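You operate a simulated robot arm through the tools that you are given. There is no shell and no other tool.

You are at the controls of a simulated robot arm. One attempt, no reset.

Task
Soak the cup of rice in the yellow casserole and cover it.
Fine: tip in the rice, then all the water from the orange jug; cup and jug end where they stood. Set down upright: orange jug.
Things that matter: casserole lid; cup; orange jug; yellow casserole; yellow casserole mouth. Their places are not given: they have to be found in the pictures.

Only the result counts: the job must be done as asked and must still hold three seconds after the hand-in. Knocking over, shifting, dropping, spilling or breaking anything else fails it. A push-on lid holds only when it is set on centred and level and pressed home; a screw cap is set on level and turned clockwise until tight.

Robot
A 6-joint arm with a two-finger gripper, fixed in place. Base frame: the origin is at the foot of the arm, x ahead of it, y to its left, z up; the work surface is at about z = 850. Readings come in mm, degrees, newtons and seconds.
Its first joint turns from -166.0 to 166.0 degrees. Payload 2.45 kg.
Tool frame: the origin (TCP) lies between the finger pads and is the grasp point; the fingertips stand 20 mm ahead of it; z points along the fingers, y is the line along which they close. The gripper opens to 140 mm. The gripper's body begins 168 mm behind the TCP.
Orientation is that of the tool frame in the base frame, as a unit quaternion [x, y, z, w]. With the fingers straight down and closing along the base's y, the tool's x points along the base's -x, its y along +y and its z along -z.

Tools
- The arm moves only by the tool servo_tool. Its argument "series" is text: rows parted by semicolons, each of 7 numbers parted by spaces: the shift along the tool's x, y, z in cm, then the turn, a rotation vector about the tool's x, y, z in degrees, then the opening, from 0 (shut) to 1 (fully open). In form: x y z wx wy wz claw; .... A call has 1 to 20 rows; each row is the pose to reach, as a shift and turn from the pose commanded when the call began, along the tool's axes at that moment. Each row takes 0.2 s and may step no farther than 50 mm and 8.6 degrees from the row before; otherwise, or with a gripper value out of range, the whole call is refused. A pose out of reach is approached as far as the arm can. The call stops where the force on the tool passes 40 N (or 10 N more than at its start, if that is more) or the arm is blocked; 0.2 s more then pass. The fingers move at their own pace (about 45 mm/s each) and stop on an object; they squeeze with about 39 N. The grip force told is the motor's: it shows also when the fingers shut on nothing. Time passes only in rows, and 0.2 s behind the last, so rows that repeat a pose let the fingers close. It gives the time, the measured TCP pose, the force on the tool (base axes), the opening and the grip force at its end, in the units of the frame above (readings bear some noise), with the torque about the TCP (base axes, N m) and any sound that the robot's microphone picked up.
- Cameras (640 x 400 px; columns grow to the right, rows downward): "scene" is fixed at [50, -649.4, 1441.3]; the picture's right is [0.87, -0.48, 0.00], its down [-0.17, -0.31, -0.94] and it looks along [0.45, 0.82, -0.35] (base axes); focal length 320 px, centre (320, 200). "wrist" rides on the gripper at [78, 11, -209] in the tool frame; the picture's right is [-0.14, 0.99, 0.00], its down [-0.92, -0.13, -0.37] and it looks along [-0.37, -0.05, 0.93] (tool axes); focal length 280 px, centre (320, 200).
- grab_frame(camera): a new picture of that camera. The clock stands still meanwhile.
- point_at(camera, pixels): for up to 12 pixels [column, row] of the newest picture of that camera ("zoom" is the newest enlarged one), the place [x, y, z] in the base frame of the surface seen there, good to about 2 mm. The clock stands still meanwhile.
- enlarge(camera, box): a new picture of the part [left, top, right, bottom] of that camera's present view, enlarged. The clock stands still meanwhile.
- close_job(): hands the job in; it is judged then, once.

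Open the gripper and draw the arm clear of the work before you hand the job in, unless the task says otherwise.

The tools are called after "Call:" as name(argument=value, ...) on one line, values as JSON. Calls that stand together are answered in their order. servo_tool: Moves the arm, as the interface text tells. Its arguments: {"type":"object","properties":{"series":{"type":"string"}},"required":["series"]} The other tools are called the same way: grab_frame (camera) takes a picture; point_at (camera, pixels) gives the place of the surface under pixels of a picture; enlarge (camera, box) takes an enlarged picture of a part of a camera's view; close_job () hands the job in.

At the start:

```text
time: 0.0
position: [505.9, 302.3, 1218.8]
tcp_rot: [0.0, 1.0, 0.0, 0.001]
contact_force: [-0.4, -1.6, 0.5]
torque: [-0.03, 0.03, 0.0]
opening: 140.2
finger_force: 0.1
```

scene: 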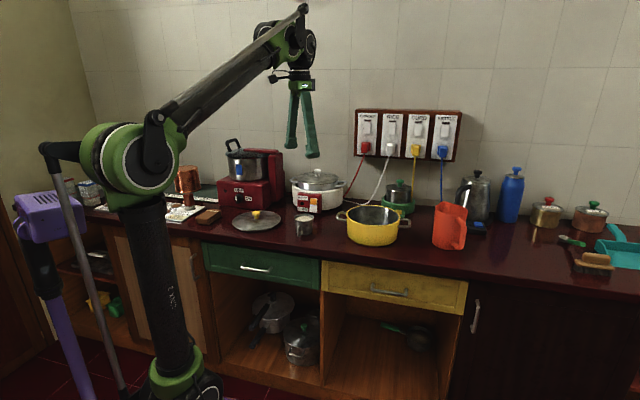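
wrist: 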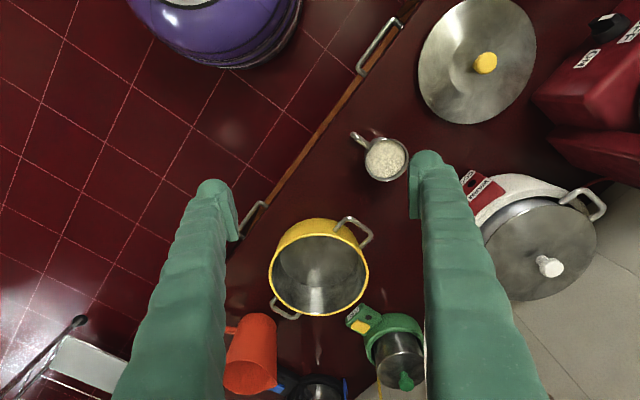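

The scene shows the yellow casserole near (372,225), orange jug near (450,226), cup of rice near (305,227), lid with yellow knob near (256,219). I'll enlarge these parts for detail.

Call:
enlarge(camera="scene", box=[220, 170, 480, 270])

Call:
enlarge(camera="wrist", box=[200, 100, 460, 400])

```text
2.46 times, centred on (350, 220) of scene
```

zoom: 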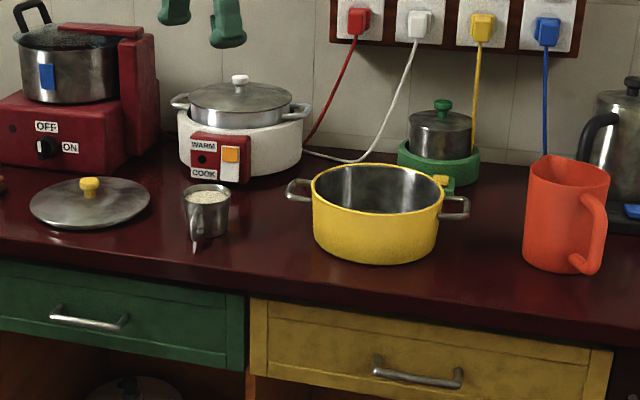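

```text
1.33 times, centred on (330, 250) of wrist
```

zoom: 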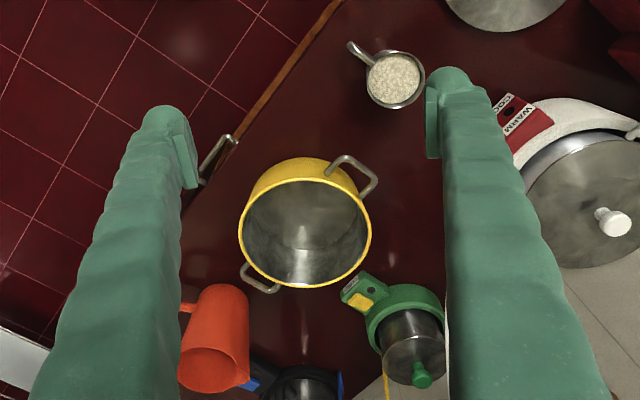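

I'll locate the objects' surface points from the wrist picture: cup rim and handle, casserole rim and handles, jug, lid knob.

Call:
point_at(camera="wrist", pixels=[[386, 160], [357, 137], [366, 155], [407, 163], [486, 62], [420, 75], [535, 60], [320, 220], [270, 275], [368, 270], [318, 314], [318, 280]])

Call:
point_at(camera="scene", pixels=[[305, 217], [296, 220], [313, 218], [300, 225], [256, 213], [232, 220], [280, 220], [338, 217], [408, 222], [450, 205], [464, 235], [435, 203]])

```text
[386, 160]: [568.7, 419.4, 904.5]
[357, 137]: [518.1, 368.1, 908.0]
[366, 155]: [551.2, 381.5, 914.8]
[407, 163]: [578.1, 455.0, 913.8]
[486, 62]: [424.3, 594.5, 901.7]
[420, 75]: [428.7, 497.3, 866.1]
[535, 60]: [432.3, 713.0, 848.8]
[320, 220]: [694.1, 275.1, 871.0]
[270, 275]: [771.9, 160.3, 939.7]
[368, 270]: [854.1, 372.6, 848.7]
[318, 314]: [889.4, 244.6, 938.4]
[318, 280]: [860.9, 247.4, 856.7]
```

```text
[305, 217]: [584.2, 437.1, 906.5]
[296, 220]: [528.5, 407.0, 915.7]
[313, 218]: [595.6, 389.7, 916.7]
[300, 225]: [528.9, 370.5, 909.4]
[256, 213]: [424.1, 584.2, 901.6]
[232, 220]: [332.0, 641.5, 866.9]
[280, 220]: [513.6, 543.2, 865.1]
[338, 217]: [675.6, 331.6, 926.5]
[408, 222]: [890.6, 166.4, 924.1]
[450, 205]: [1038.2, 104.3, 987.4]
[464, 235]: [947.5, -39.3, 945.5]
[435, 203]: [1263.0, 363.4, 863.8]
```

Jug and cup need closer detail; I enlarge each in the scene view.

Call:
enlarge(camera="scene", box=[400, 180, 500, 260])

```text
5.00 times, centred on (450, 220) of scene
```

zoom: 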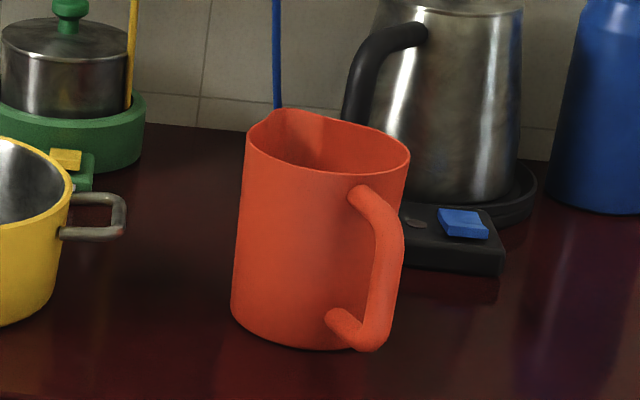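

The jug's handle points toward the camera/right (370,270 in zoom), with the spout at upper left (270,112). I read points on the rim, handle and base.

Call:
point_at(camera="zoom", pixels=[[248, 145], [282, 110], [330, 170], [404, 155], [370, 130], [385, 230], [385, 300], [340, 320], [360, 195], [300, 260], [236, 300], [300, 345]])

Call:
enlarge(camera="wrist", box=[200, 280, 340, 400])

```text
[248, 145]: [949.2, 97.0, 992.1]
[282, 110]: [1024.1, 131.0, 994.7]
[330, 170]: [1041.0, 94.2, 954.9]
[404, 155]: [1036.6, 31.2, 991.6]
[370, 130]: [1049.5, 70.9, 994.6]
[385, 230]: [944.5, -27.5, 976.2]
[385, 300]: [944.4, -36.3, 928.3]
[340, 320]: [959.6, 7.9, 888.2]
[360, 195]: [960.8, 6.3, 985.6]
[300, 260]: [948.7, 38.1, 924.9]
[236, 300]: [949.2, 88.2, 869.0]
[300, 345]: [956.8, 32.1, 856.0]
```

```text
3.33 times, centred on (270, 340) of wrist
```

zoom: 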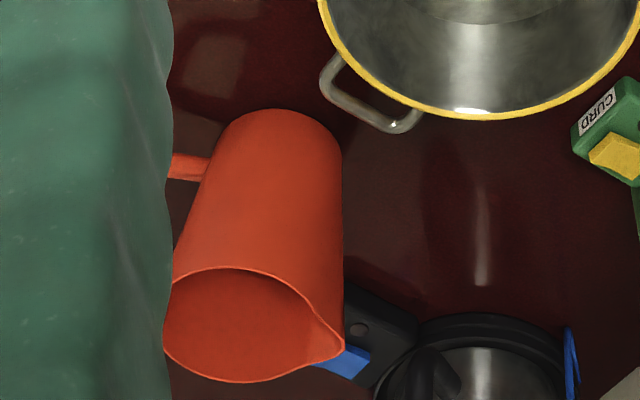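

Now a close look at the cup, and I read the counter edge and surroundings in the scene view.

Call:
enlarge(camera="scene", box=[270, 190, 350, 250])

Call:
point_at(camera="scene", pixels=[[240, 242], [320, 255], [400, 268], [460, 275], [380, 245], [372, 207], [345, 213], [400, 213], [476, 228], [470, 222], [485, 233], [440, 243]])

```text
6.67 times, centred on (310, 220) of scene
```

zoom: 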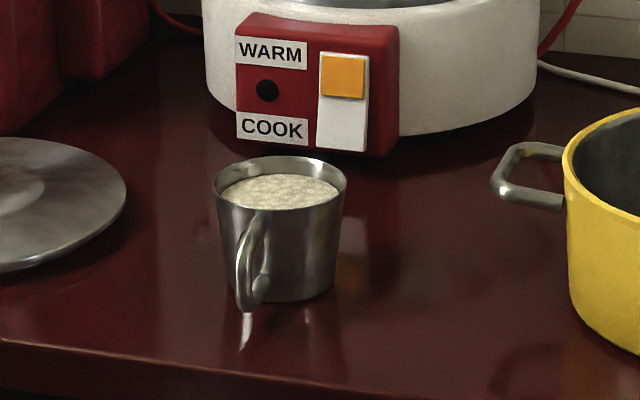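

```text
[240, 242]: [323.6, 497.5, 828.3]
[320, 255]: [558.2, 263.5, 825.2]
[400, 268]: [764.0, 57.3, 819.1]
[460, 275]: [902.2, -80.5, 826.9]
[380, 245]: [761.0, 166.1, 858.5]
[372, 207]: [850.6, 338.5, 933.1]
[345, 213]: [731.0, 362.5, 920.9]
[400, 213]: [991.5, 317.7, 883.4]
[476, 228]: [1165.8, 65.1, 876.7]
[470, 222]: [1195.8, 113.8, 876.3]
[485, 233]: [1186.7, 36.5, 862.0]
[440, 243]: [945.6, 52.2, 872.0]
```

I read the cup's rim, handle and base points from this zoom.

Call:
point_at(camera="zoom", pixels=[[215, 186], [345, 181], [285, 157], [300, 211], [280, 190], [250, 240], [255, 295], [244, 260], [320, 250], [300, 298], [330, 293], [264, 220]])

Call:
enlarge(camera="scene", box=[330, 190, 420, 255])

```text
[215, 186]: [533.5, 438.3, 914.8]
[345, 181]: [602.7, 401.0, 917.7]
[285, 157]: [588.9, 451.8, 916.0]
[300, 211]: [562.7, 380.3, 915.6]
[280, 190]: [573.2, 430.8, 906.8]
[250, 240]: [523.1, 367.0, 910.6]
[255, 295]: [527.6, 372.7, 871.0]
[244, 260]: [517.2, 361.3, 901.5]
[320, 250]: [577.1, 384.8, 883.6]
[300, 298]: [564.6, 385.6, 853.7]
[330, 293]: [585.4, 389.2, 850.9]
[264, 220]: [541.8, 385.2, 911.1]
```

```text
6.15 times, centred on (375, 222) of scene
```

zoom: 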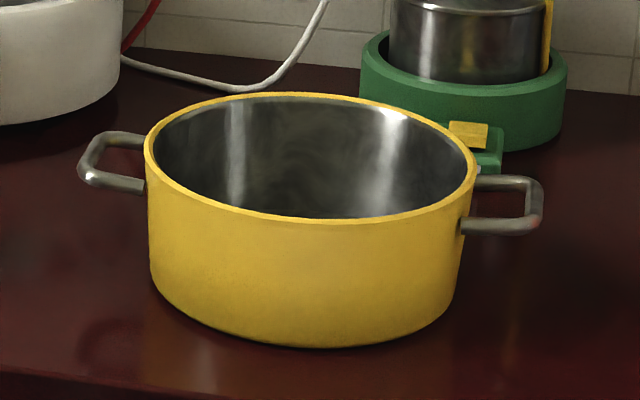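

Next the casserole rim and handle points.

Call:
point_at(camera="zoom", pixels=[[147, 150], [474, 170], [280, 95], [400, 112], [200, 106], [310, 219], [220, 203], [420, 202], [82, 165], [540, 215], [110, 185], [300, 345]])

Call:
enlarge(camera="scene", box=[220, 195, 300, 245])

```text
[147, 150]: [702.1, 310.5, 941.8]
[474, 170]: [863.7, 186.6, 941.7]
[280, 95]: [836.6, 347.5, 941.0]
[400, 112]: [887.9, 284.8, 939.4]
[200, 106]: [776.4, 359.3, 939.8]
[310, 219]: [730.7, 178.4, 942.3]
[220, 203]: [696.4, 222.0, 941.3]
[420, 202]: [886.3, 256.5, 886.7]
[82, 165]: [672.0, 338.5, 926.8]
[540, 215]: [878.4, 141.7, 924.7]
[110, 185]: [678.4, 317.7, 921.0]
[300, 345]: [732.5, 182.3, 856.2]
```

```text
8.00 times, centred on (260, 220) of scene
```

zoom: 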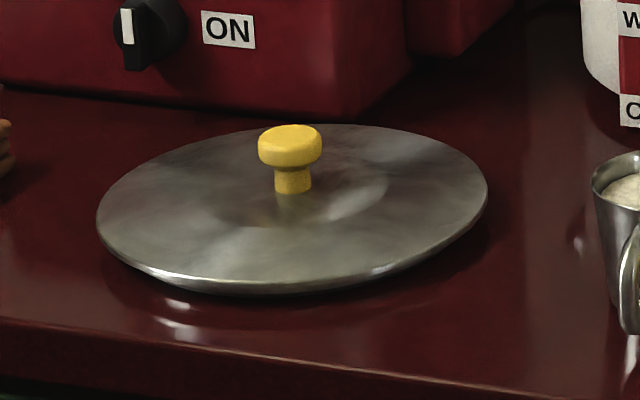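

Lid knob and rim points next.

Call:
point_at(camera="zoom", pixels=[[290, 135], [262, 145], [319, 145], [292, 165], [292, 185], [98, 222], [487, 192], [230, 285], [320, 125], [400, 262], [160, 165], [440, 150]])

Call:
point_at(camera="wrist", pixels=[[477, 62], [495, 62], [486, 52], [486, 72], [420, 80], [532, 40], [480, 2], [460, 122], [425, 100], [520, 100], [480, 95], [455, 40]])

```text
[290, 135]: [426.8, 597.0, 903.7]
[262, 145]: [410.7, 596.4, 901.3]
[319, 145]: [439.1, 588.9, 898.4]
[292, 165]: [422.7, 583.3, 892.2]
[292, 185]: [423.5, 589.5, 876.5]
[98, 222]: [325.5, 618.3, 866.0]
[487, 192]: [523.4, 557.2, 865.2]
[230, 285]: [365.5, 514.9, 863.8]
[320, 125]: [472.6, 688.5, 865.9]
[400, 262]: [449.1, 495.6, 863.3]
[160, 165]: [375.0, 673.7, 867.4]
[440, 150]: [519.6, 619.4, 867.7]
```

```text
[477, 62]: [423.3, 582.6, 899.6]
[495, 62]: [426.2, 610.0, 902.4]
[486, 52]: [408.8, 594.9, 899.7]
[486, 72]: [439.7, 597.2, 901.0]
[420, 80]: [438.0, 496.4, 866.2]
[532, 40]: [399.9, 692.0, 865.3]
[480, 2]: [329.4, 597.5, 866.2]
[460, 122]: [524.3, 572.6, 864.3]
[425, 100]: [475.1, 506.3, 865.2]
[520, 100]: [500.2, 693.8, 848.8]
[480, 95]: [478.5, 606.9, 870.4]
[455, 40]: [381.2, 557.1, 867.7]
```

The counter edge runs along x+y≈822, the cup is centred near (569,419) with its handle toward the front, casserole mouth near (790,260) r≈101 z≈941, jug near (995,68). First I turn the tool 135° about its axis so that I can later point it horizontally toward the wall with the camera on top.

Call:
servo_tool(series="0 0 0 0 0 8 1; 0 0 0 0 0 16 1; 0 0 0 0 0 24 1; 0 0 0 0 0 32 1; 0 0 0 0 0 40 1; 0 0 0 0 0 48 1; 0 0 0 0 0 56 1; 0 0 0 0 0 64 1; 0 0 0 0 0 72 1; 0 0 0 0 0 80 1; 0 0 0 0 0 88 1; 0 0 0 0 0 96 1; 0 0 0 0 0 104 1; 0 0 0 0 0 112 1; 0 0 0 0 0 120 1; 0 0 0 0 0 128 1; 0 0 0 0 0 135 1")

```text
time: 3.6
position: [505.4, 302.2, 1218.4]
tcp_rot: [0.924, 0.382, 0.0, 0.0]
contact_force: [0.1, 0.5, 0.2]
torque: [-0.04, 0.02, 0.01]
opening: 140.1
finger_force: 0.0
```

Turn worked (tool x now at yaw 45°). Now I pitch the tool up to horizontal, pointing at the wall, while moving 18 cm outward.

Call:
servo_tool(series="1.5 0 0 0 8 0 1; 3 0 0 0 16 0 1; 4.5 0 0 0 24 0 1; 6 0 0 0 32 0 1; 7.5 0 0 0 40 0 1; 9 0 0 0 48 0 1; 10.5 0 0 0 56 0 1; 12 0 0 0 64 0 1; 13.5 0 0 0 72 0 1; 15 0 0 0 80 0 1; 16.5 0 0 0 85 0 1; 18 0 0 0 90 0 1; 18 0 0 0 90 0 1")

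Call:
grab_frame(camera="scene")

Call:
grab_frame(camera="wrist")

```text
time: 6.4
position: [634.3, 429.4, 1218.3]
tcp_rot: [0.653, 0.271, 0.654, -0.271]
contact_force: [0.3, 0.1, -1.1]
torque: [0.04, 0.02, 0.0]
opening: 139.7
finger_force: 0.1
```

```text
taken
```

scene: 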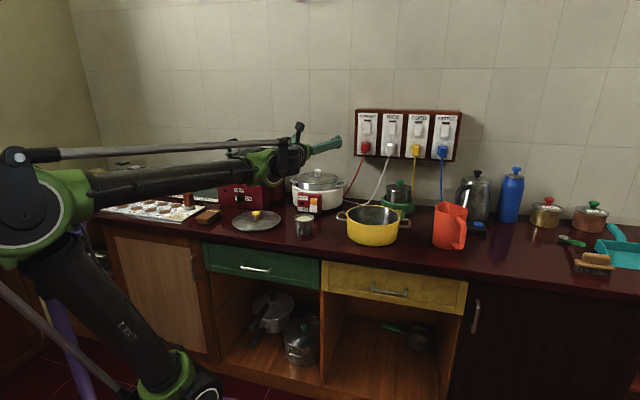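

```text
taken
```

wrist: 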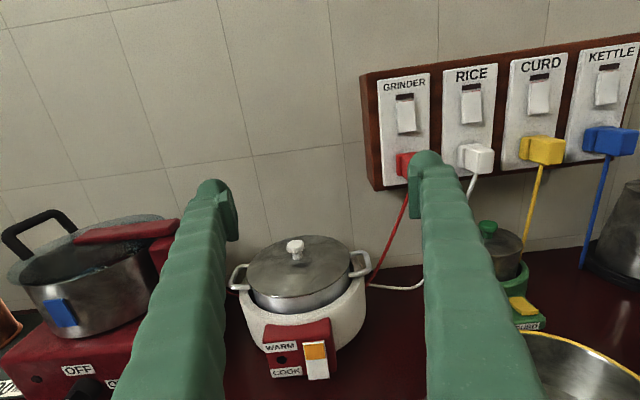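

The horizontal pose is reached with the camera on top. I move to above the cup (TCP at about (569,419,1000)) with fingers open to about 120 mm.

Call:
servo_tool(series="-3 -0.5 -0.7 0 0 0 0.86; -6 -1 -1.4 0 0 0 0.86; -9 -1.5 -2.1 0 0 0 0.86; -12 -2 -2.8 0 0 0 0.86; -15 -2.5 -3.5 0 0 0 0.86; -18 -3 -4.2 0 0 0 0.86; -20 -3.5 -4.9 0 0 0 0.86; -21.8 -3.88 -5.35 0 0 0 0.86; -21.8 -3.88 -5.35 0 0 0 0.86")

Call:
grab_frame(camera="wrist")

Call:
grab_frame(camera="scene")

```text
time: 8.4
position: [566.6, 418.4, 1000.9]
tcp_rot: [0.653, 0.271, 0.653, -0.271]
contact_force: [0.7, 0.4, -0.5]
torque: [0.01, 0.01, 0.03]
opening: 120.6
finger_force: 0.0
```

```text
taken
```

wrist: 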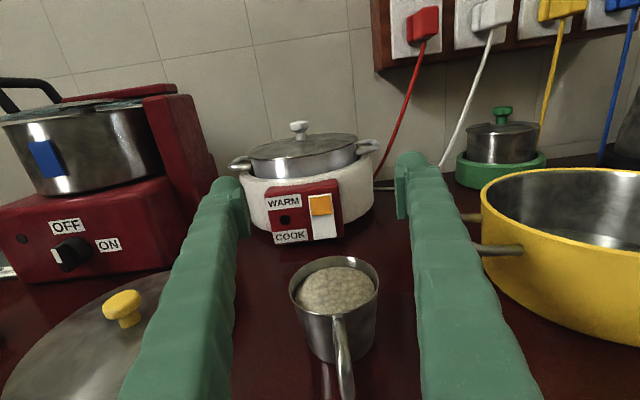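

```text
taken
```

scene: 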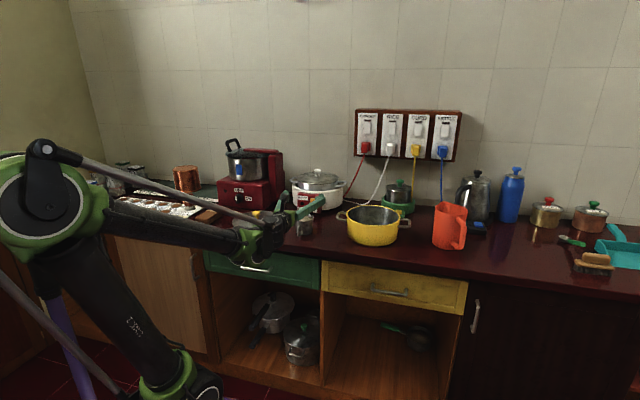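

The cup sits between the fingers at (335,290), handle toward the palm. I refine the cup centre with rim points in this close view.

Call:
point_at(camera="wrist", pixels=[[290, 287], [378, 283], [335, 257], [300, 268], [368, 266], [333, 315], [305, 309], [362, 306], [336, 290], [340, 340], [343, 370], [320, 355]])

```text
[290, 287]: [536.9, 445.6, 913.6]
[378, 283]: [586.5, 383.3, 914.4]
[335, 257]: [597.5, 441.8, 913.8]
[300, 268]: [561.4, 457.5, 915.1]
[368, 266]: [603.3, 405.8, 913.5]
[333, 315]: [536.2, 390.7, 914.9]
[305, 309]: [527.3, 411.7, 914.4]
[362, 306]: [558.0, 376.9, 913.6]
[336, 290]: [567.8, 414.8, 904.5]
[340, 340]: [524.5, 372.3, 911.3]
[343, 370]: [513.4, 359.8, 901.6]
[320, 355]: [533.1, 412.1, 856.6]
```

The cup centre refines to about (565.5,417), R≈40; the TCP is right over it. I descend 116 mm so the pads straddle the cup at mid-height.

Call:
servo_tool(series="-2 0 0 0 0 0 0.86; -4 0 -0.1 0 0 0 0.86; -6 0 -0.1 0 0 0 0.86; -8 0 -0.1 0 0 0 0.86; -9.5 0 -0.1 0 0 0 0.86; -10.5 0 -0.1 0 0 0 0.86; -11.3 0 -0.1 0 0 0 0.86; -11.3 0 -0.1 0 0 0 0.86")

Call:
grab_frame(camera="wrist")

Call:
grab_frame(camera="scene")

```text
time: 10.2
position: [567.4, 416.9, 886.7]
tcp_rot: [0.653, 0.271, 0.653, -0.271]
contact_force: [0.4, -0.4, 0.9]
torque: [0.01, -0.02, 0.03]
opening: 120.5
finger_force: 0.1
```

```text
taken
```

wrist: 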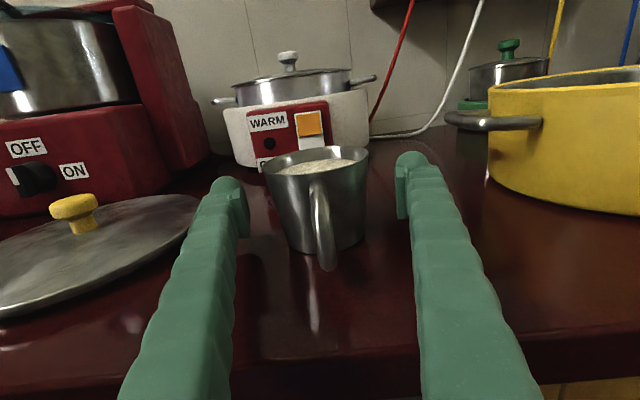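

```text
taken
```

scene: 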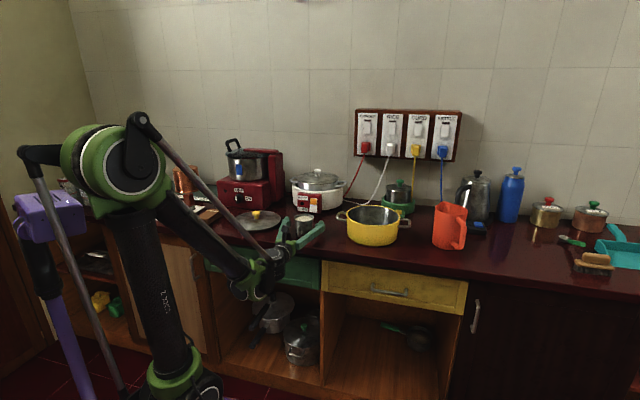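

The fingers straddle the cup at mid-height (cup at (317,200) between fingertips at (230,190) and (410,170)). I close the gripper on it.

Call:
servo_tool(series="0 0 0 0 0 0 0.6; 0 0 0 0 0 0 0.5; 0 0 0 0 0 0 0.4; 0 0 0 0 0 0 0.3; 0 0 0 0 0 0 0.2; 0 0 0 0 0 0 0.2; 0 0 0 0 0 0 0.2")

Call:
grab_frame(camera="wrist")

```text
time: 11.8
position: [566.3, 417.4, 885.9]
tcp_rot: [0.654, 0.27, 0.653, -0.271]
contact_force: [-0.3, -0.7, 1.0]
torque: [0.04, 0.02, -0.03]
opening: 76.0
finger_force: 38.7
```

```text
taken
```

wrist: 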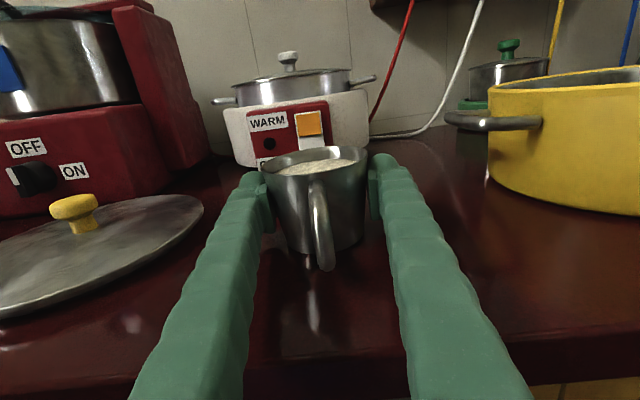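

The cup is held (76 mm, 38.7 N). I lift it straight up 150 mm gently.

Call:
servo_tool(series="0.5 0 0 0 0 0 0.2; 1.5 0 0 0 0 0 0.2; 3 0 0 0 0 0 0.2; 5 0 0 0 0 0 0.2; 7 0 0 0 0 0 0.2; 9 0 0 0 0 0 0.2; 11 0 0 0 0 0 0.2; 13 0 0 0 0 0 0.2; 14.5 0 0 0 0 0 0.2; 15 0 0 0 0 0 0.2; 15 0 0 0 0 0 0.2")

Call:
grab_frame(camera="wrist")

```text
time: 14.2
position: [567.2, 417.1, 1038.0]
tcp_rot: [0.653, 0.271, 0.653, -0.271]
contact_force: [-1.2, -0.3, -0.5]
torque: [0.02, 0.01, -0.03]
opening: 75.8
finger_force: 38.4
```

```text
taken
```

wrist: 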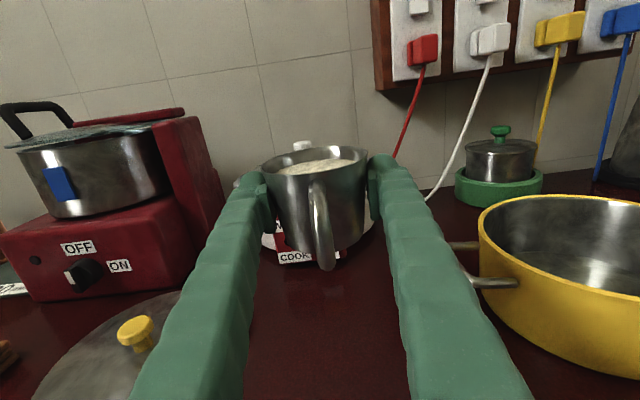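

Cup is lifted cleanly at z≈1038. I now carry it sideways (tool y +29 cm, z +4.7 cm) to hover over the casserole mouth.

Call:
servo_tool(series="0 1 0.2 0 0 0 0.2; 0 3 0.5 0 0 0 0.2; 0 6 1 0 0 0 0.2; 0 9 1.5 0 0 0 0.2; 0 12 2 0 0 0 0.2; 0 15 2.5 0 0 0 0.2; 0 18 3 0 0 0 0.2; 0 21 3.5 0 0 0 0.2; 0 24 4 0 0 0 0.2; 0 26.5 4.4 0 0 0 0.2; 0 28 4.6 0 0 0 0.2; 0 29 4.7 0 0 0 0.2; 0 29 4.7 0 0 0 0.2")

Call:
grab_frame(camera="wrist")

Call:
grab_frame(camera="scene")

```text
time: 17.0
position: [805.5, 248.2, 1035.9]
tcp_rot: [0.653, 0.271, 0.653, -0.271]
contact_force: [0.1, 0.0, 0.4]
torque: [0.0, -0.02, -0.02]
opening: 75.7
finger_force: 39.5
```

```text
taken
```

wrist: 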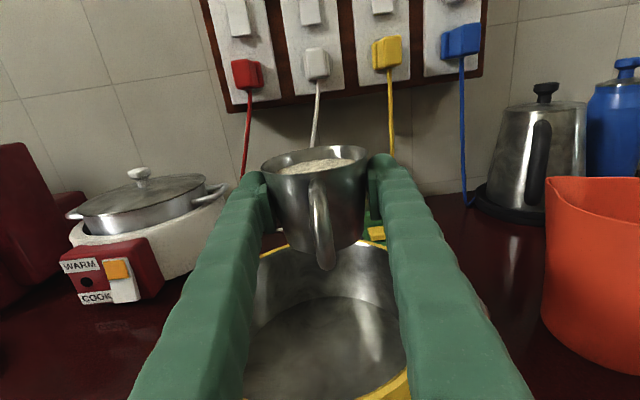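

```text
taken
```

scene: 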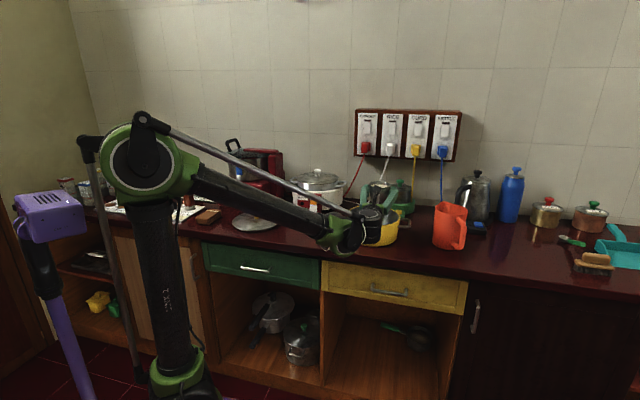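

The cup hovers over the mouth. I check rim points of the casserole visible at (270,250), (385,243), (375,395) against my computed centre.

Call:
point_at(camera="wrist", pixels=[[268, 251], [285, 246], [372, 241], [385, 245], [375, 395], [402, 378], [330, 340], [300, 300], [376, 232]])

```text
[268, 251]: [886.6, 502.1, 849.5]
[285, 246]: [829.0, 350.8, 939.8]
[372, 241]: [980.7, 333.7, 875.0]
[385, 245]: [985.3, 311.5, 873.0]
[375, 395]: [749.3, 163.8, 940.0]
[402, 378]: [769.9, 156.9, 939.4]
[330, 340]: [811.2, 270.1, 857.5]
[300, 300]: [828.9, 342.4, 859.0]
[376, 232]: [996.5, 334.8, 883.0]
```

TCP is about 18 mm right of the mouth centre, as planned for tipping to the left. I lower 1.8 cm and begin rolling the cup to the left (negative about tool z).

Call:
servo_tool(series="-0.6 0 0 0 0 0 0.2; -1.2 0 0 0 0 0 0.2; -1.8 0 0 0 0 0 0.2; -1.8 0 -0.3 0 0 -5 0.2; -1.8 0 -0.3 0 0 -10 0.2; -1.8 0 -0.3 0 0 -15 0.2; -1.8 0 -0.3 0 0 -20 0.2; -1.8 0 -0.3 0 0 -25 0.2; -1.8 0 -0.3 0 0 -30 0.2; -1.8 0 -0.3 0 0 -35 0.2; -1.8 0 -0.3 0 0 -40 0.2; -1.8 0 -0.3 0 0 -45 0.2; -1.8 0 -0.3 0 0 -50 0.2; -1.8 0 -0.3 0 0 -55 0.2; -1.8 0 -0.3 0 0 -60 0.2; -1.8 0 -0.3 0 0 -60 0.2")

Call:
grab_frame(camera="wrist")

Call:
enlarge(camera="scene", box=[310, 170, 430, 260])

```text
time: 20.4
position: [803.5, 244.6, 1021.4]
tcp_rot: [0.43, 0.561, 0.701, 0.093]
contact_force: [1.0, -0.9, 0.1]
torque: [0.04, 0.01, 0.0]
opening: 76.0
finger_force: 39.0
```

```text
taken
```

wrist: 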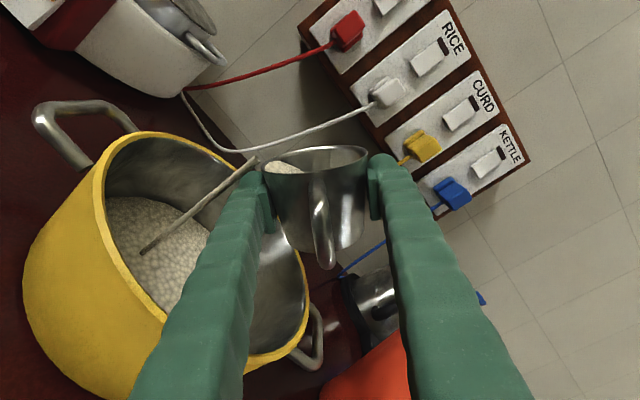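

```text
4.44 times, centred on (370, 215) of scene
```

zoom: 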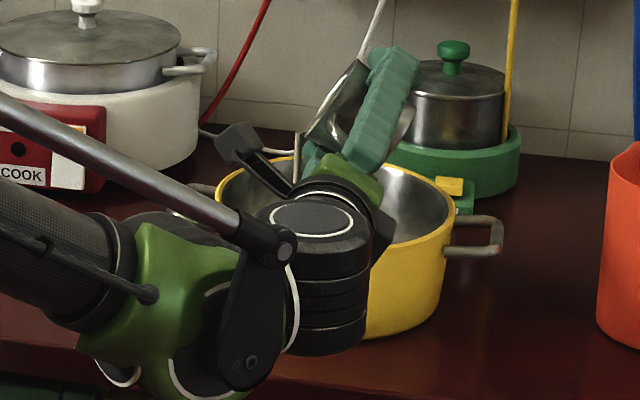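

A stream of rice is falling into the casserole at (150,245). I keep rolling on to about -140° in total to empty the cup.

Call:
servo_tool(series="0 0 0 0 0 -4 0.2; 0 0 0 0 0 -8 0.2; 0 0 0 0 0 -12 0.2; 0 0 0 0 0 -16 0.2; 0 0 0 0 0 -20 0.2; 0 0 0 0 0 -24 0.2; 0 0 0 0 0 -28 0.2; 0 0 0 0 0 -32 0.2; 0 0 0 0 0 -37 0.2; 0 0 0 0 0 -42 0.2; 0 0 0 0 0 -47 0.2; 0 0 0 0 0 -52 0.2; 0 0 0 0 0 -57 0.2; 0 0 0 0 0 -62 0.2; 0 0 0 0 0 -67 0.2; 0 0 0 0 0 -72 0.2; 0 0 0 0 0 -77 0.2; 0 0 0 0 0 -80 0.2; 0 0 0 0 0 -80 0.2; 0 0 0 0 0 -80 0.2")

Call:
grab_frame(camera="wrist")

Call:
enlarge(camera="scene", box=[310, 170, 430, 260])

```text
time: 24.6
position: [804.2, 243.6, 1020.1]
tcp_rot: [-0.03, 0.706, 0.477, 0.522]
contact_force: [-0.4, 0.4, -1.5]
torque: [0.0, 0.02, 0.04]
opening: 75.5
finger_force: 39.2
```

```text
taken
```

wrist: 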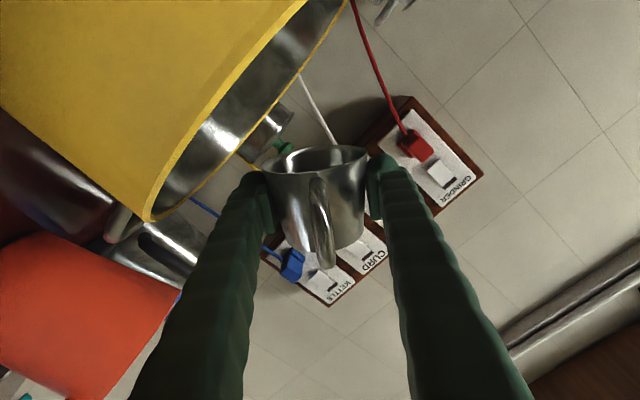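

```text
4.44 times, centred on (370, 215) of scene
```

zoom: 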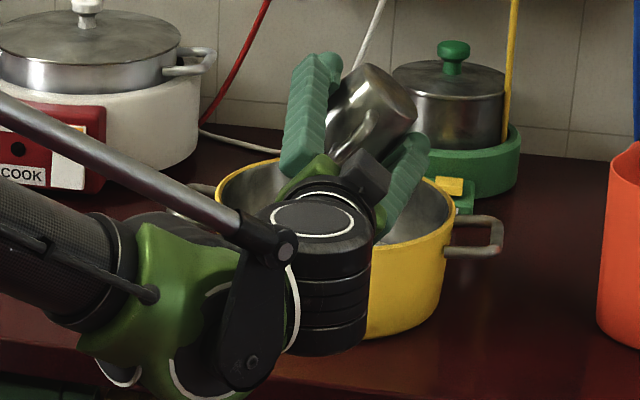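

The cup is turned nearly upside down over the mouth with no more stream visible. I hold a little, then roll back upright.

Call:
servo_tool(series="0 0 0 0 0 0 0.2; 0 0 0 0 0 0 0.2; 0 0 0 0 0 0 0.2; 0 0 0 0 0 8 0.2; 0 0 0 0 0 16 0.2; 0 0 0 0 0 24 0.2; 0 0 0 0 0 32 0.2; 0 0 0 0 0 40 0.2; 0 0 0 0 0 48 0.2; 0 0 0 0 0 56 0.2; 0 0 0 0 0 64 0.2; 0 0 0 0 0 72 0.2; 0 0 0 0 0 80 0.2; 0 0 0 0 0 88 0.2; 0 0 0 0 0 96 0.2; 0 0 0 0 0 104 0.2; 0 0 0 0 0 112 0.2; 0 0 0 0 0 120 0.2")

Call:
servo_tool(series="0 0 0 0 0 8 0.2; 0 0 0 0 0 16 0.2; 0 0 0 0 0 20 0.2; 0 0 0 0 0 20 0.2")

Call:
grab_frame(camera="wrist")

```text
time: 28.4
position: [803.8, 245.7, 1020.4]
tcp_rot: [0.597, 0.379, 0.69, -0.154]
contact_force: [-0.2, 0.1, -1.8]
torque: [0.01, 0.02, 0.03]
opening: 75.5
finger_force: 39.1
```

```text
time: 29.4
position: [803.6, 243.6, 1020.4]
tcp_rot: [0.653, 0.271, 0.653, -0.272]
contact_force: [0.1, -0.1, -1.1]
torque: [0.03, -0.02, 0.0]
opening: 75.5
finger_force: 39.4
```

```text
taken
```

wrist: 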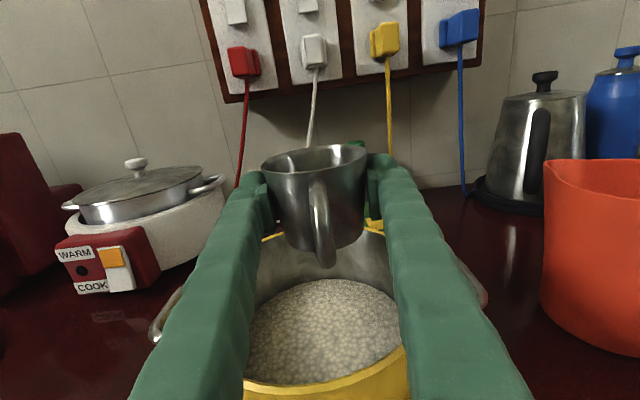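

The cup is empty and the rice lies in the casserole. I retrace: up 1.8 cm, then back 29 cm sideways to above the cup's original spot.

Call:
servo_tool(series="0.9 0 0 0 0 0 0.2; 1.8 0 0 0 0 0 0.2; 1.8 -2 -0.3 0 0 0 0.2; 1.8 -5 -0.8 0 0 0 0.2; 1.8 -8 -1.3 0 0 0 0.2; 1.8 -11 -1.8 0 0 0 0.2; 1.8 -14 -2.3 0 0 0 0.2; 1.8 -17 -2.7 0 0 0 0.2; 1.8 -20 -3.1 0 0 0 0.2; 1.8 -23 -3.5 0 0 0 0.2; 1.8 -26 -4 0 0 0 0.2; 1.8 -28 -4.3 0 0 0 0.2; 1.8 -29 -4.4 0 0 0 0.2; 1.8 -29 -4.4 0 0 0 0.2")

Call:
servo_tool(series="-2 0 0 0 0 0 0.2; -4 0 0 0 0 0 0.2; -6 0 0 0 0 0 0.2; -8 0 0 0 0 0 0.2; -10 0 0 0 0 0 0.2; -12 0 0 0 0 0 0.2; -13.5 0 0 0 0 0 0.2; -14.3 0 0 0 0 0 0.2; -14.7 0 0 0 0 0 0.2; -14.7 0 0 0 0 0 0.2; -14.7 0 0 0 0 0 0.2")

Call:
grab_frame(camera="wrist")

Call:
enlarge(camera="scene", box=[270, 190, 350, 250])

```text
time: 32.4
position: [568.3, 420.3, 1037.1]
tcp_rot: [0.653, 0.271, 0.653, -0.271]
contact_force: [-0.1, 0.1, -1.2]
torque: [0.01, -0.01, -0.03]
opening: 75.3
finger_force: 39.3
```

```text
time: 34.8
position: [566.2, 420.1, 890.7]
tcp_rot: [0.653, 0.27, 0.653, -0.271]
contact_force: [0.3, 0.5, -0.5]
torque: [0.0, 0.02, -0.02]
opening: 75.4
finger_force: 38.9
```

```text
taken
```

wrist: 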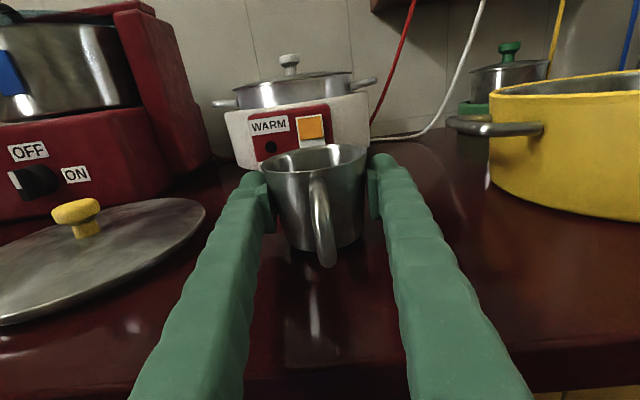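

```text
6.67 times, centred on (310, 220) of scene
```

zoom: 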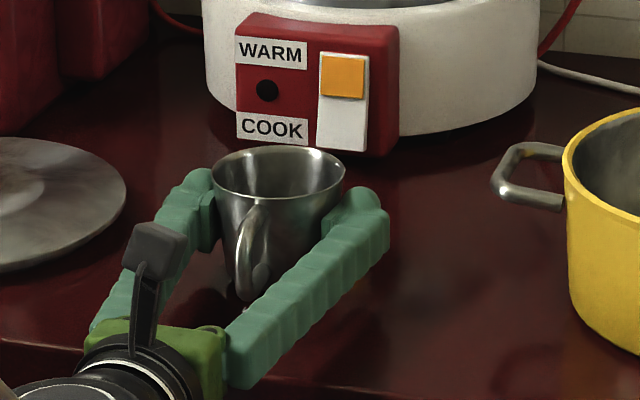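

The cup hovers about 3–5 mm above its original spot. I lower slowly the last few millimetres and watch the force.

Call:
servo_tool(series="-0.1 0 0 0 0 0 0.2; -0.2 0 0 0 0 0 0.2; -0.3 0 0 0 0 0 0.2; -0.3 0 0 0 0 0 0.2; -0.3 0 0 0 0 0 0.2")

Call:
enlarge(camera="scene", box=[270, 190, 350, 250])

```text
time: 36.0
position: [567.4, 417.7, 888.1]
tcp_rot: [0.653, 0.271, 0.653, -0.271]
contact_force: [0.2, 0.3, -1.0]
torque: [0.01, -0.01, -0.03]
opening: 74.9
finger_force: 38.8
```

```text
6.67 times, centred on (310, 220) of scene
```

zoom: 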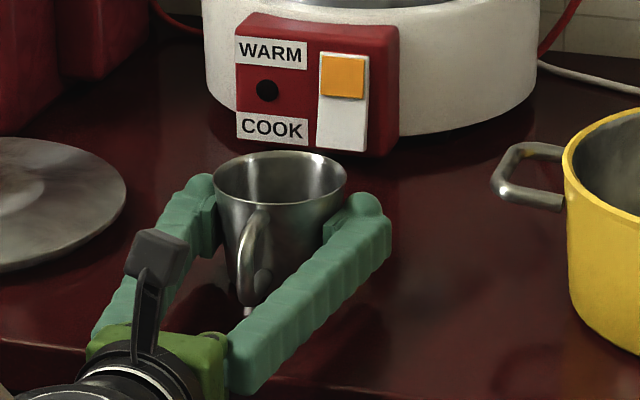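

The cup's rim top is at row 152 against 157 originally, so it still hangs ≈3 mm high. I lower further in small steps until contact shows.

Call:
servo_tool(series="-0.1 0 0 0 0 0 0.2; -0.2 0 0 0 0 0 0.2; -0.2 0 0 0 0 0 0.2; -0.2 0 0 0 0 0 0.2")

Call:
enlarge(camera="scene", box=[270, 190, 350, 250])

```text
time: 37.0
position: [566.1, 418.1, 885.6]
tcp_rot: [0.653, 0.271, 0.653, -0.27]
contact_force: [0.0, 0.1, -0.7]
torque: [0.0, -0.02, -0.03]
opening: 75.2
finger_force: 38.8
```

```text
6.67 times, centred on (310, 220) of scene
```

zoom: 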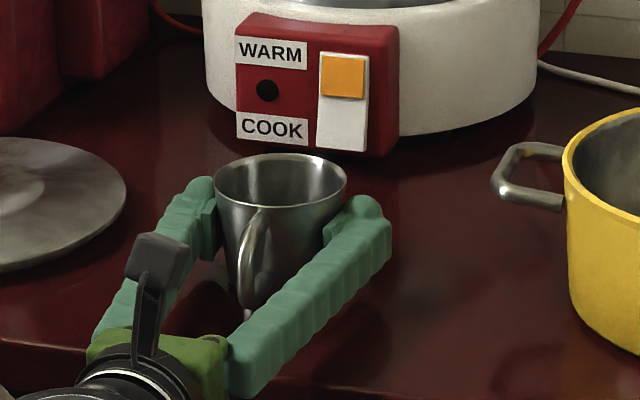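

Rim top is at row 154 now; still about 2 mm to go with no contact force. I go on lowering.

Call:
servo_tool(series="-0.1 0 0 0 0 0 0.2; -0.1 0 0 0 0 0 0.2; -0.15 0 0 0 0 0 0.2; -0.15 0 0 0 0 0 0.2")

Call:
enlarge(camera="scene", box=[270, 190, 350, 250])

```text
time: 38.0
position: [567.1, 417.1, 883.8]
tcp_rot: [0.653, 0.271, 0.654, -0.27]
contact_force: [-2.2, -1.3, 14.8]
torque: [-0.06, 0.17, 0.01]
opening: 74.8
finger_force: 38.8
```

```text
6.67 times, centred on (310, 220) of scene
```

zoom: 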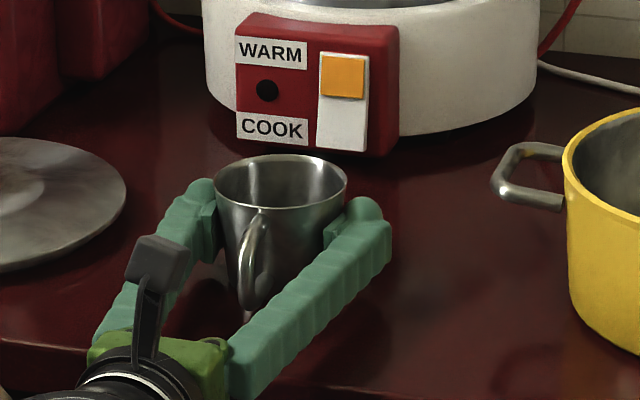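

Contact at 14.8 N: the cup is down. I ease up slightly and open the gripper.

Call:
servo_tool(series="0.05 0 0 0 0 0 0.2; 0.07 0 0 0 0 0 0.5; 0.07 0 0 0 0 0 0.6; 0.07 0 0 0 0 0 0.7; 0.07 0 0 0 0 0 0.8; 0.07 0 0 0 0 0 0.86; 0.07 0 0 0 0 0 0.86; 0.07 0 0 0 0 0 0.86")

Call:
enlarge(camera="scene", box=[270, 190, 350, 250])

```text
time: 39.8
position: [567.8, 418.3, 883.6]
tcp_rot: [0.653, 0.271, 0.653, -0.271]
contact_force: [-0.1, 0.1, 0.3]
torque: [-0.03, -0.02, 0.0]
opening: 120.2
finger_force: 0.1
```

```text
6.67 times, centred on (310, 220) of scene
```

zoom: 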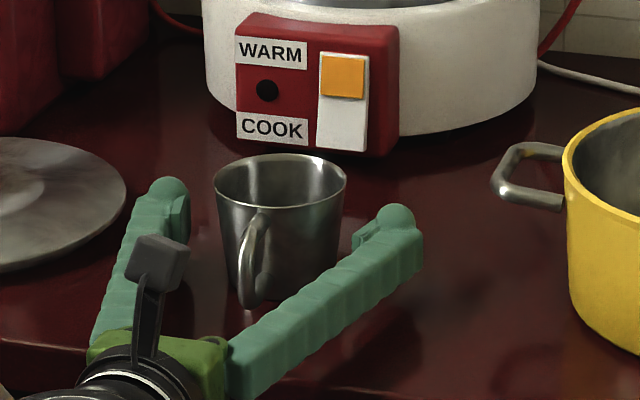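

The cup stands upright on its spot, fingers clear. I raise the arm 26 cm and move along the counter toward the jug to inspect it.

Call:
servo_tool(series="2 0 0 0 0 0 0.86; 5 0 0 0 0 0 0.86; 9 0 0 0 0 0 0.86; 13 0 0 0 0 0 0.86; 17 0 0 0 0 0 0.9; 21 0 0 0 0 0 1; 25 0 0 0 0 0 1; 26.5 3 0 0 0 0 1; 26.5 7 0 0 0 0 1; 26.5 11 0 0 0 0 1; 26.5 15 0 0 0 0 1; 26.5 19 0 0 0 0 1; 26.5 23 0 0 0 0 1; 26.5 27 0 0 0 0 1; 26.5 31 0 0 0 0 1; 26.5 35 0 0 0 0 1; 26.5 39 0 0 0 0 1; 26.5 43 0 0 0 0 1; 26.5 47 0 0 0 0 1; 26.5 47 0 0 0 0 1")

Call:
grab_frame(camera="wrist")

Call:
grab_frame(camera="scene")

```text
time: 44.0
position: [897.7, 84.7, 1148.0]
tcp_rot: [0.653, 0.271, 0.653, -0.271]
contact_force: [-0.2, 0.5, -0.8]
torque: [0.0, 0.0, 0.01]
opening: 139.8
finger_force: 0.1
```

```text
taken
```

wrist: 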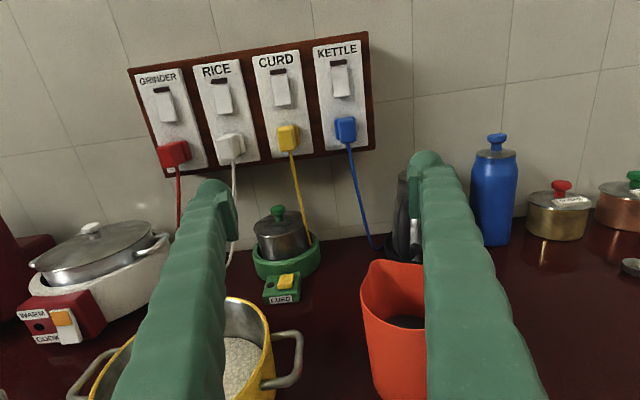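

```text
taken
```

scene: 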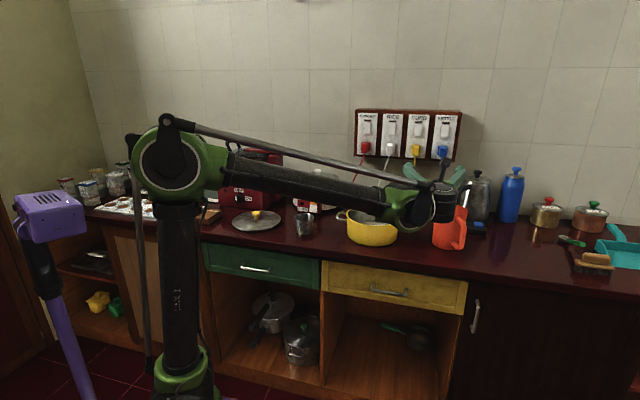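

The jug is at (395,330) in the wrist view, under the right finger. I move over it and yaw about +17° so the fingers line up with its handle.

Call:
servo_tool(series="0 2 1 4 0 0 1; 0 4 2 8 0 0 1; 0 6 3 12 0 0 1; 0 8 4 17 0 0 1; 0 8 4 17 0 0 1; 0 8 4 17 0 0 1")

Call:
grab_frame(camera="wrist")

Call:
grab_frame(camera="scene")

```text
time: 45.4
position: [982.9, 57.8, 1148.9]
tcp_rot: [0.606, 0.364, 0.607, -0.364]
contact_force: [0.1, -0.1, -0.1]
torque: [-0.05, 0.0, 0.0]
opening: 139.9
finger_force: 0.0
```

```text
taken
```

wrist: 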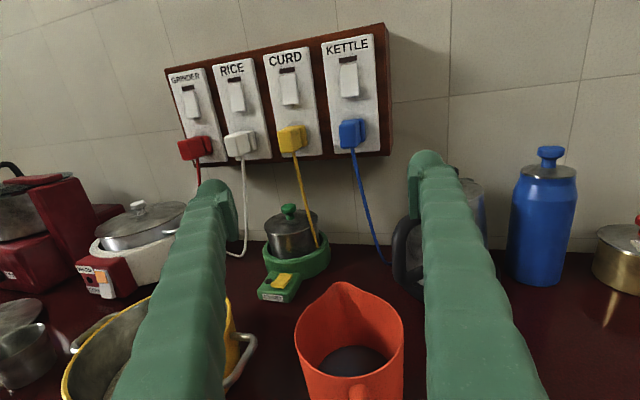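

```text
taken
```

scene: 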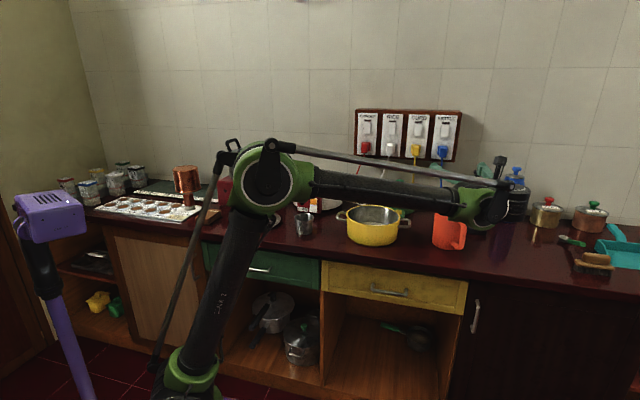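

The jug lies between the fingers: spout at (345,285), handle at (357,392). I read rim points and neighbours (kettle, its base, casserole handle).

Call:
point_at(camera="wrist", pixels=[[296, 335], [404, 330], [345, 284], [315, 303], [385, 303], [302, 365], [403, 358], [358, 390], [335, 382], [350, 362], [405, 260], [250, 345]])

Call:
enlarge(camera="wrist", box=[240, 240, 440, 400])

```text
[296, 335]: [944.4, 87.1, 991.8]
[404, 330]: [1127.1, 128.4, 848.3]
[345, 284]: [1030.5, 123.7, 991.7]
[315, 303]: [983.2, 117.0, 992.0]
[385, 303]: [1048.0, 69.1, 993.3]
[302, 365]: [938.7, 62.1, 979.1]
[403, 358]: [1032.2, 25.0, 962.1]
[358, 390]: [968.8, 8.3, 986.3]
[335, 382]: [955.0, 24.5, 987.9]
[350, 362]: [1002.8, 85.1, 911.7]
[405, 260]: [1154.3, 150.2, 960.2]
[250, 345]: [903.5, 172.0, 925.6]
```

```text
2.50 times, centred on (340, 320) of wrist
```

zoom: 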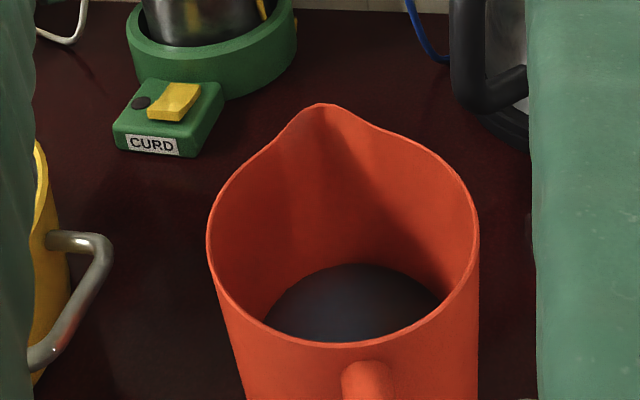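

I read finer rim points on the enlarged jug.

Call:
point_at(camera="zoom", pixels=[[208, 240], [477, 230], [320, 105], [228, 190], [455, 180], [225, 290], [470, 265], [280, 336], [420, 330], [366, 365], [350, 300], [400, 135]])

```text
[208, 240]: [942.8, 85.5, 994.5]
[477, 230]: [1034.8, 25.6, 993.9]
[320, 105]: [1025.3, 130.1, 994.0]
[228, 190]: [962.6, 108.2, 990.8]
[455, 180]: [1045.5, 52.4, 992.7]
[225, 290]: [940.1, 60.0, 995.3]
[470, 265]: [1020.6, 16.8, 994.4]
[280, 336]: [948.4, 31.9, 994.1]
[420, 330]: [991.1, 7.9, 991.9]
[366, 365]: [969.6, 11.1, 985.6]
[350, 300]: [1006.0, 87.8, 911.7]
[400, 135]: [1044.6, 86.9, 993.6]
```

The jug's centre fits to about (993,63), R≈55 at the rim, handle yaw ≈64°, water level z≈912. I align (yaw +2°) and descend to just above the rim first.

Call:
servo_tool(series="-2 0.3 0.4 1 0 0 1; -4 0.65 0.93 2 0 0 1; -7 0.65 0.93 2 0 0 1; -10 0.65 0.93 2 0 0 1; -12 0.65 0.93 2 0 0 1; -12 0.65 0.93 2 0 0 1; -12 0.65 0.93 2 0 0 1")

Call:
grab_frame(camera="wrist")

Call:
grab_frame(camera="scene")

```text
time: 47.0
position: [994.2, 62.8, 1028.9]
tcp_rot: [0.6, 0.375, 0.599, -0.375]
contact_force: [0.1, 0.2, 0.3]
torque: [0.01, 0.02, -0.02]
opening: 139.8
finger_force: 0.0
```

```text
taken
```

wrist: 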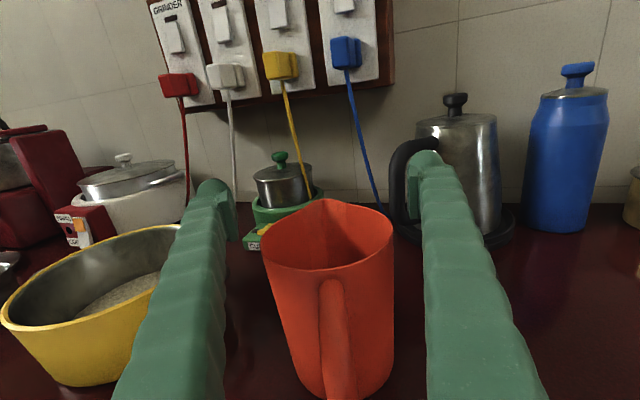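

```text
taken
```

scene: 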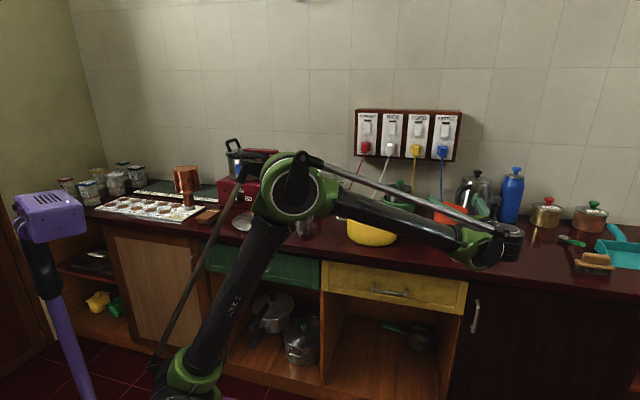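

Jug is centred between the open fingers (rim (262–393) vs fingers 238/408). I descend the remaining 10.4 cm.

Call:
servo_tool(series="-2 0 0 0 0 0 1; -4 0 0 0 0 0 1; -6 0 0 0 0 0 1; -8 0 0 0 0 0 1; -9.4 0 0 0 0 0 1; -10.4 0 0 0 0 0 1; -10.4 0 0 0 0 0 1")

Call:
grab_frame(camera="wrist")

Call:
grab_frame(camera="scene")

```text
time: 48.6
position: [993.2, 62.9, 925.0]
tcp_rot: [0.6, 0.374, 0.6, -0.375]
contact_force: [-0.2, 0.4, 0.1]
torque: [0.03, -0.01, 0.01]
opening: 140.0
finger_force: 0.2
```

```text
taken
```

wrist: 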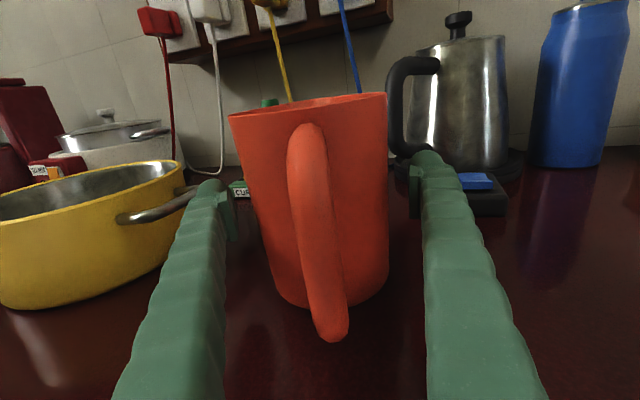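

```text
taken
```

scene: 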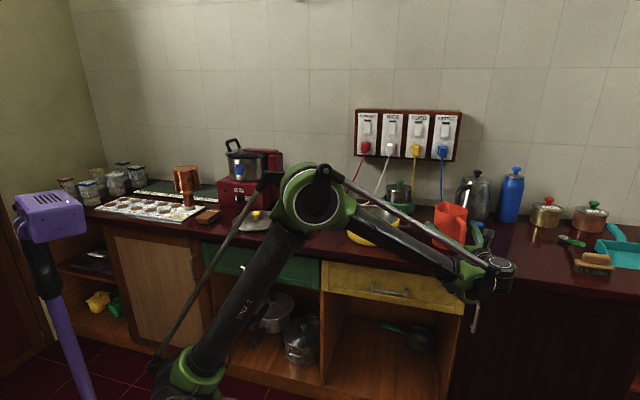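

Fingers straddle the jug with its handle between them. I close the gripper.

Call:
servo_tool(series="0 0 0 0 0 0 0.9; 0 0 0 0 0 0 0.8; 0 0 0 0 0 0 0.7; 0 0 0 0 0 0 0.5; 0 0 0 0 0 0 0.3; 0 0 0 0 0 0 0.3; 0 0 0 0 0 0 0.3")

Call:
enlarge(camera="scene", box=[400, 180, 500, 260])

```text
time: 50.2
position: [993.9, 63.1, 925.6]
tcp_rot: [0.6, 0.375, 0.599, -0.375]
contact_force: [1.0, 0.4, -0.3]
torque: [0.07, -0.11, 0.04]
opening: 110.4
finger_force: 39.3
```

```text
5.00 times, centred on (450, 220) of scene
```

zoom: 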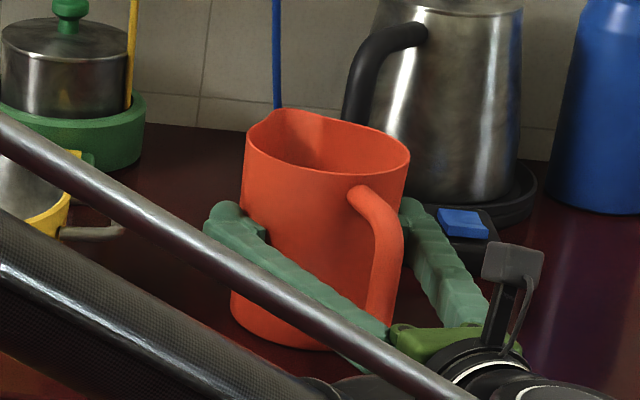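

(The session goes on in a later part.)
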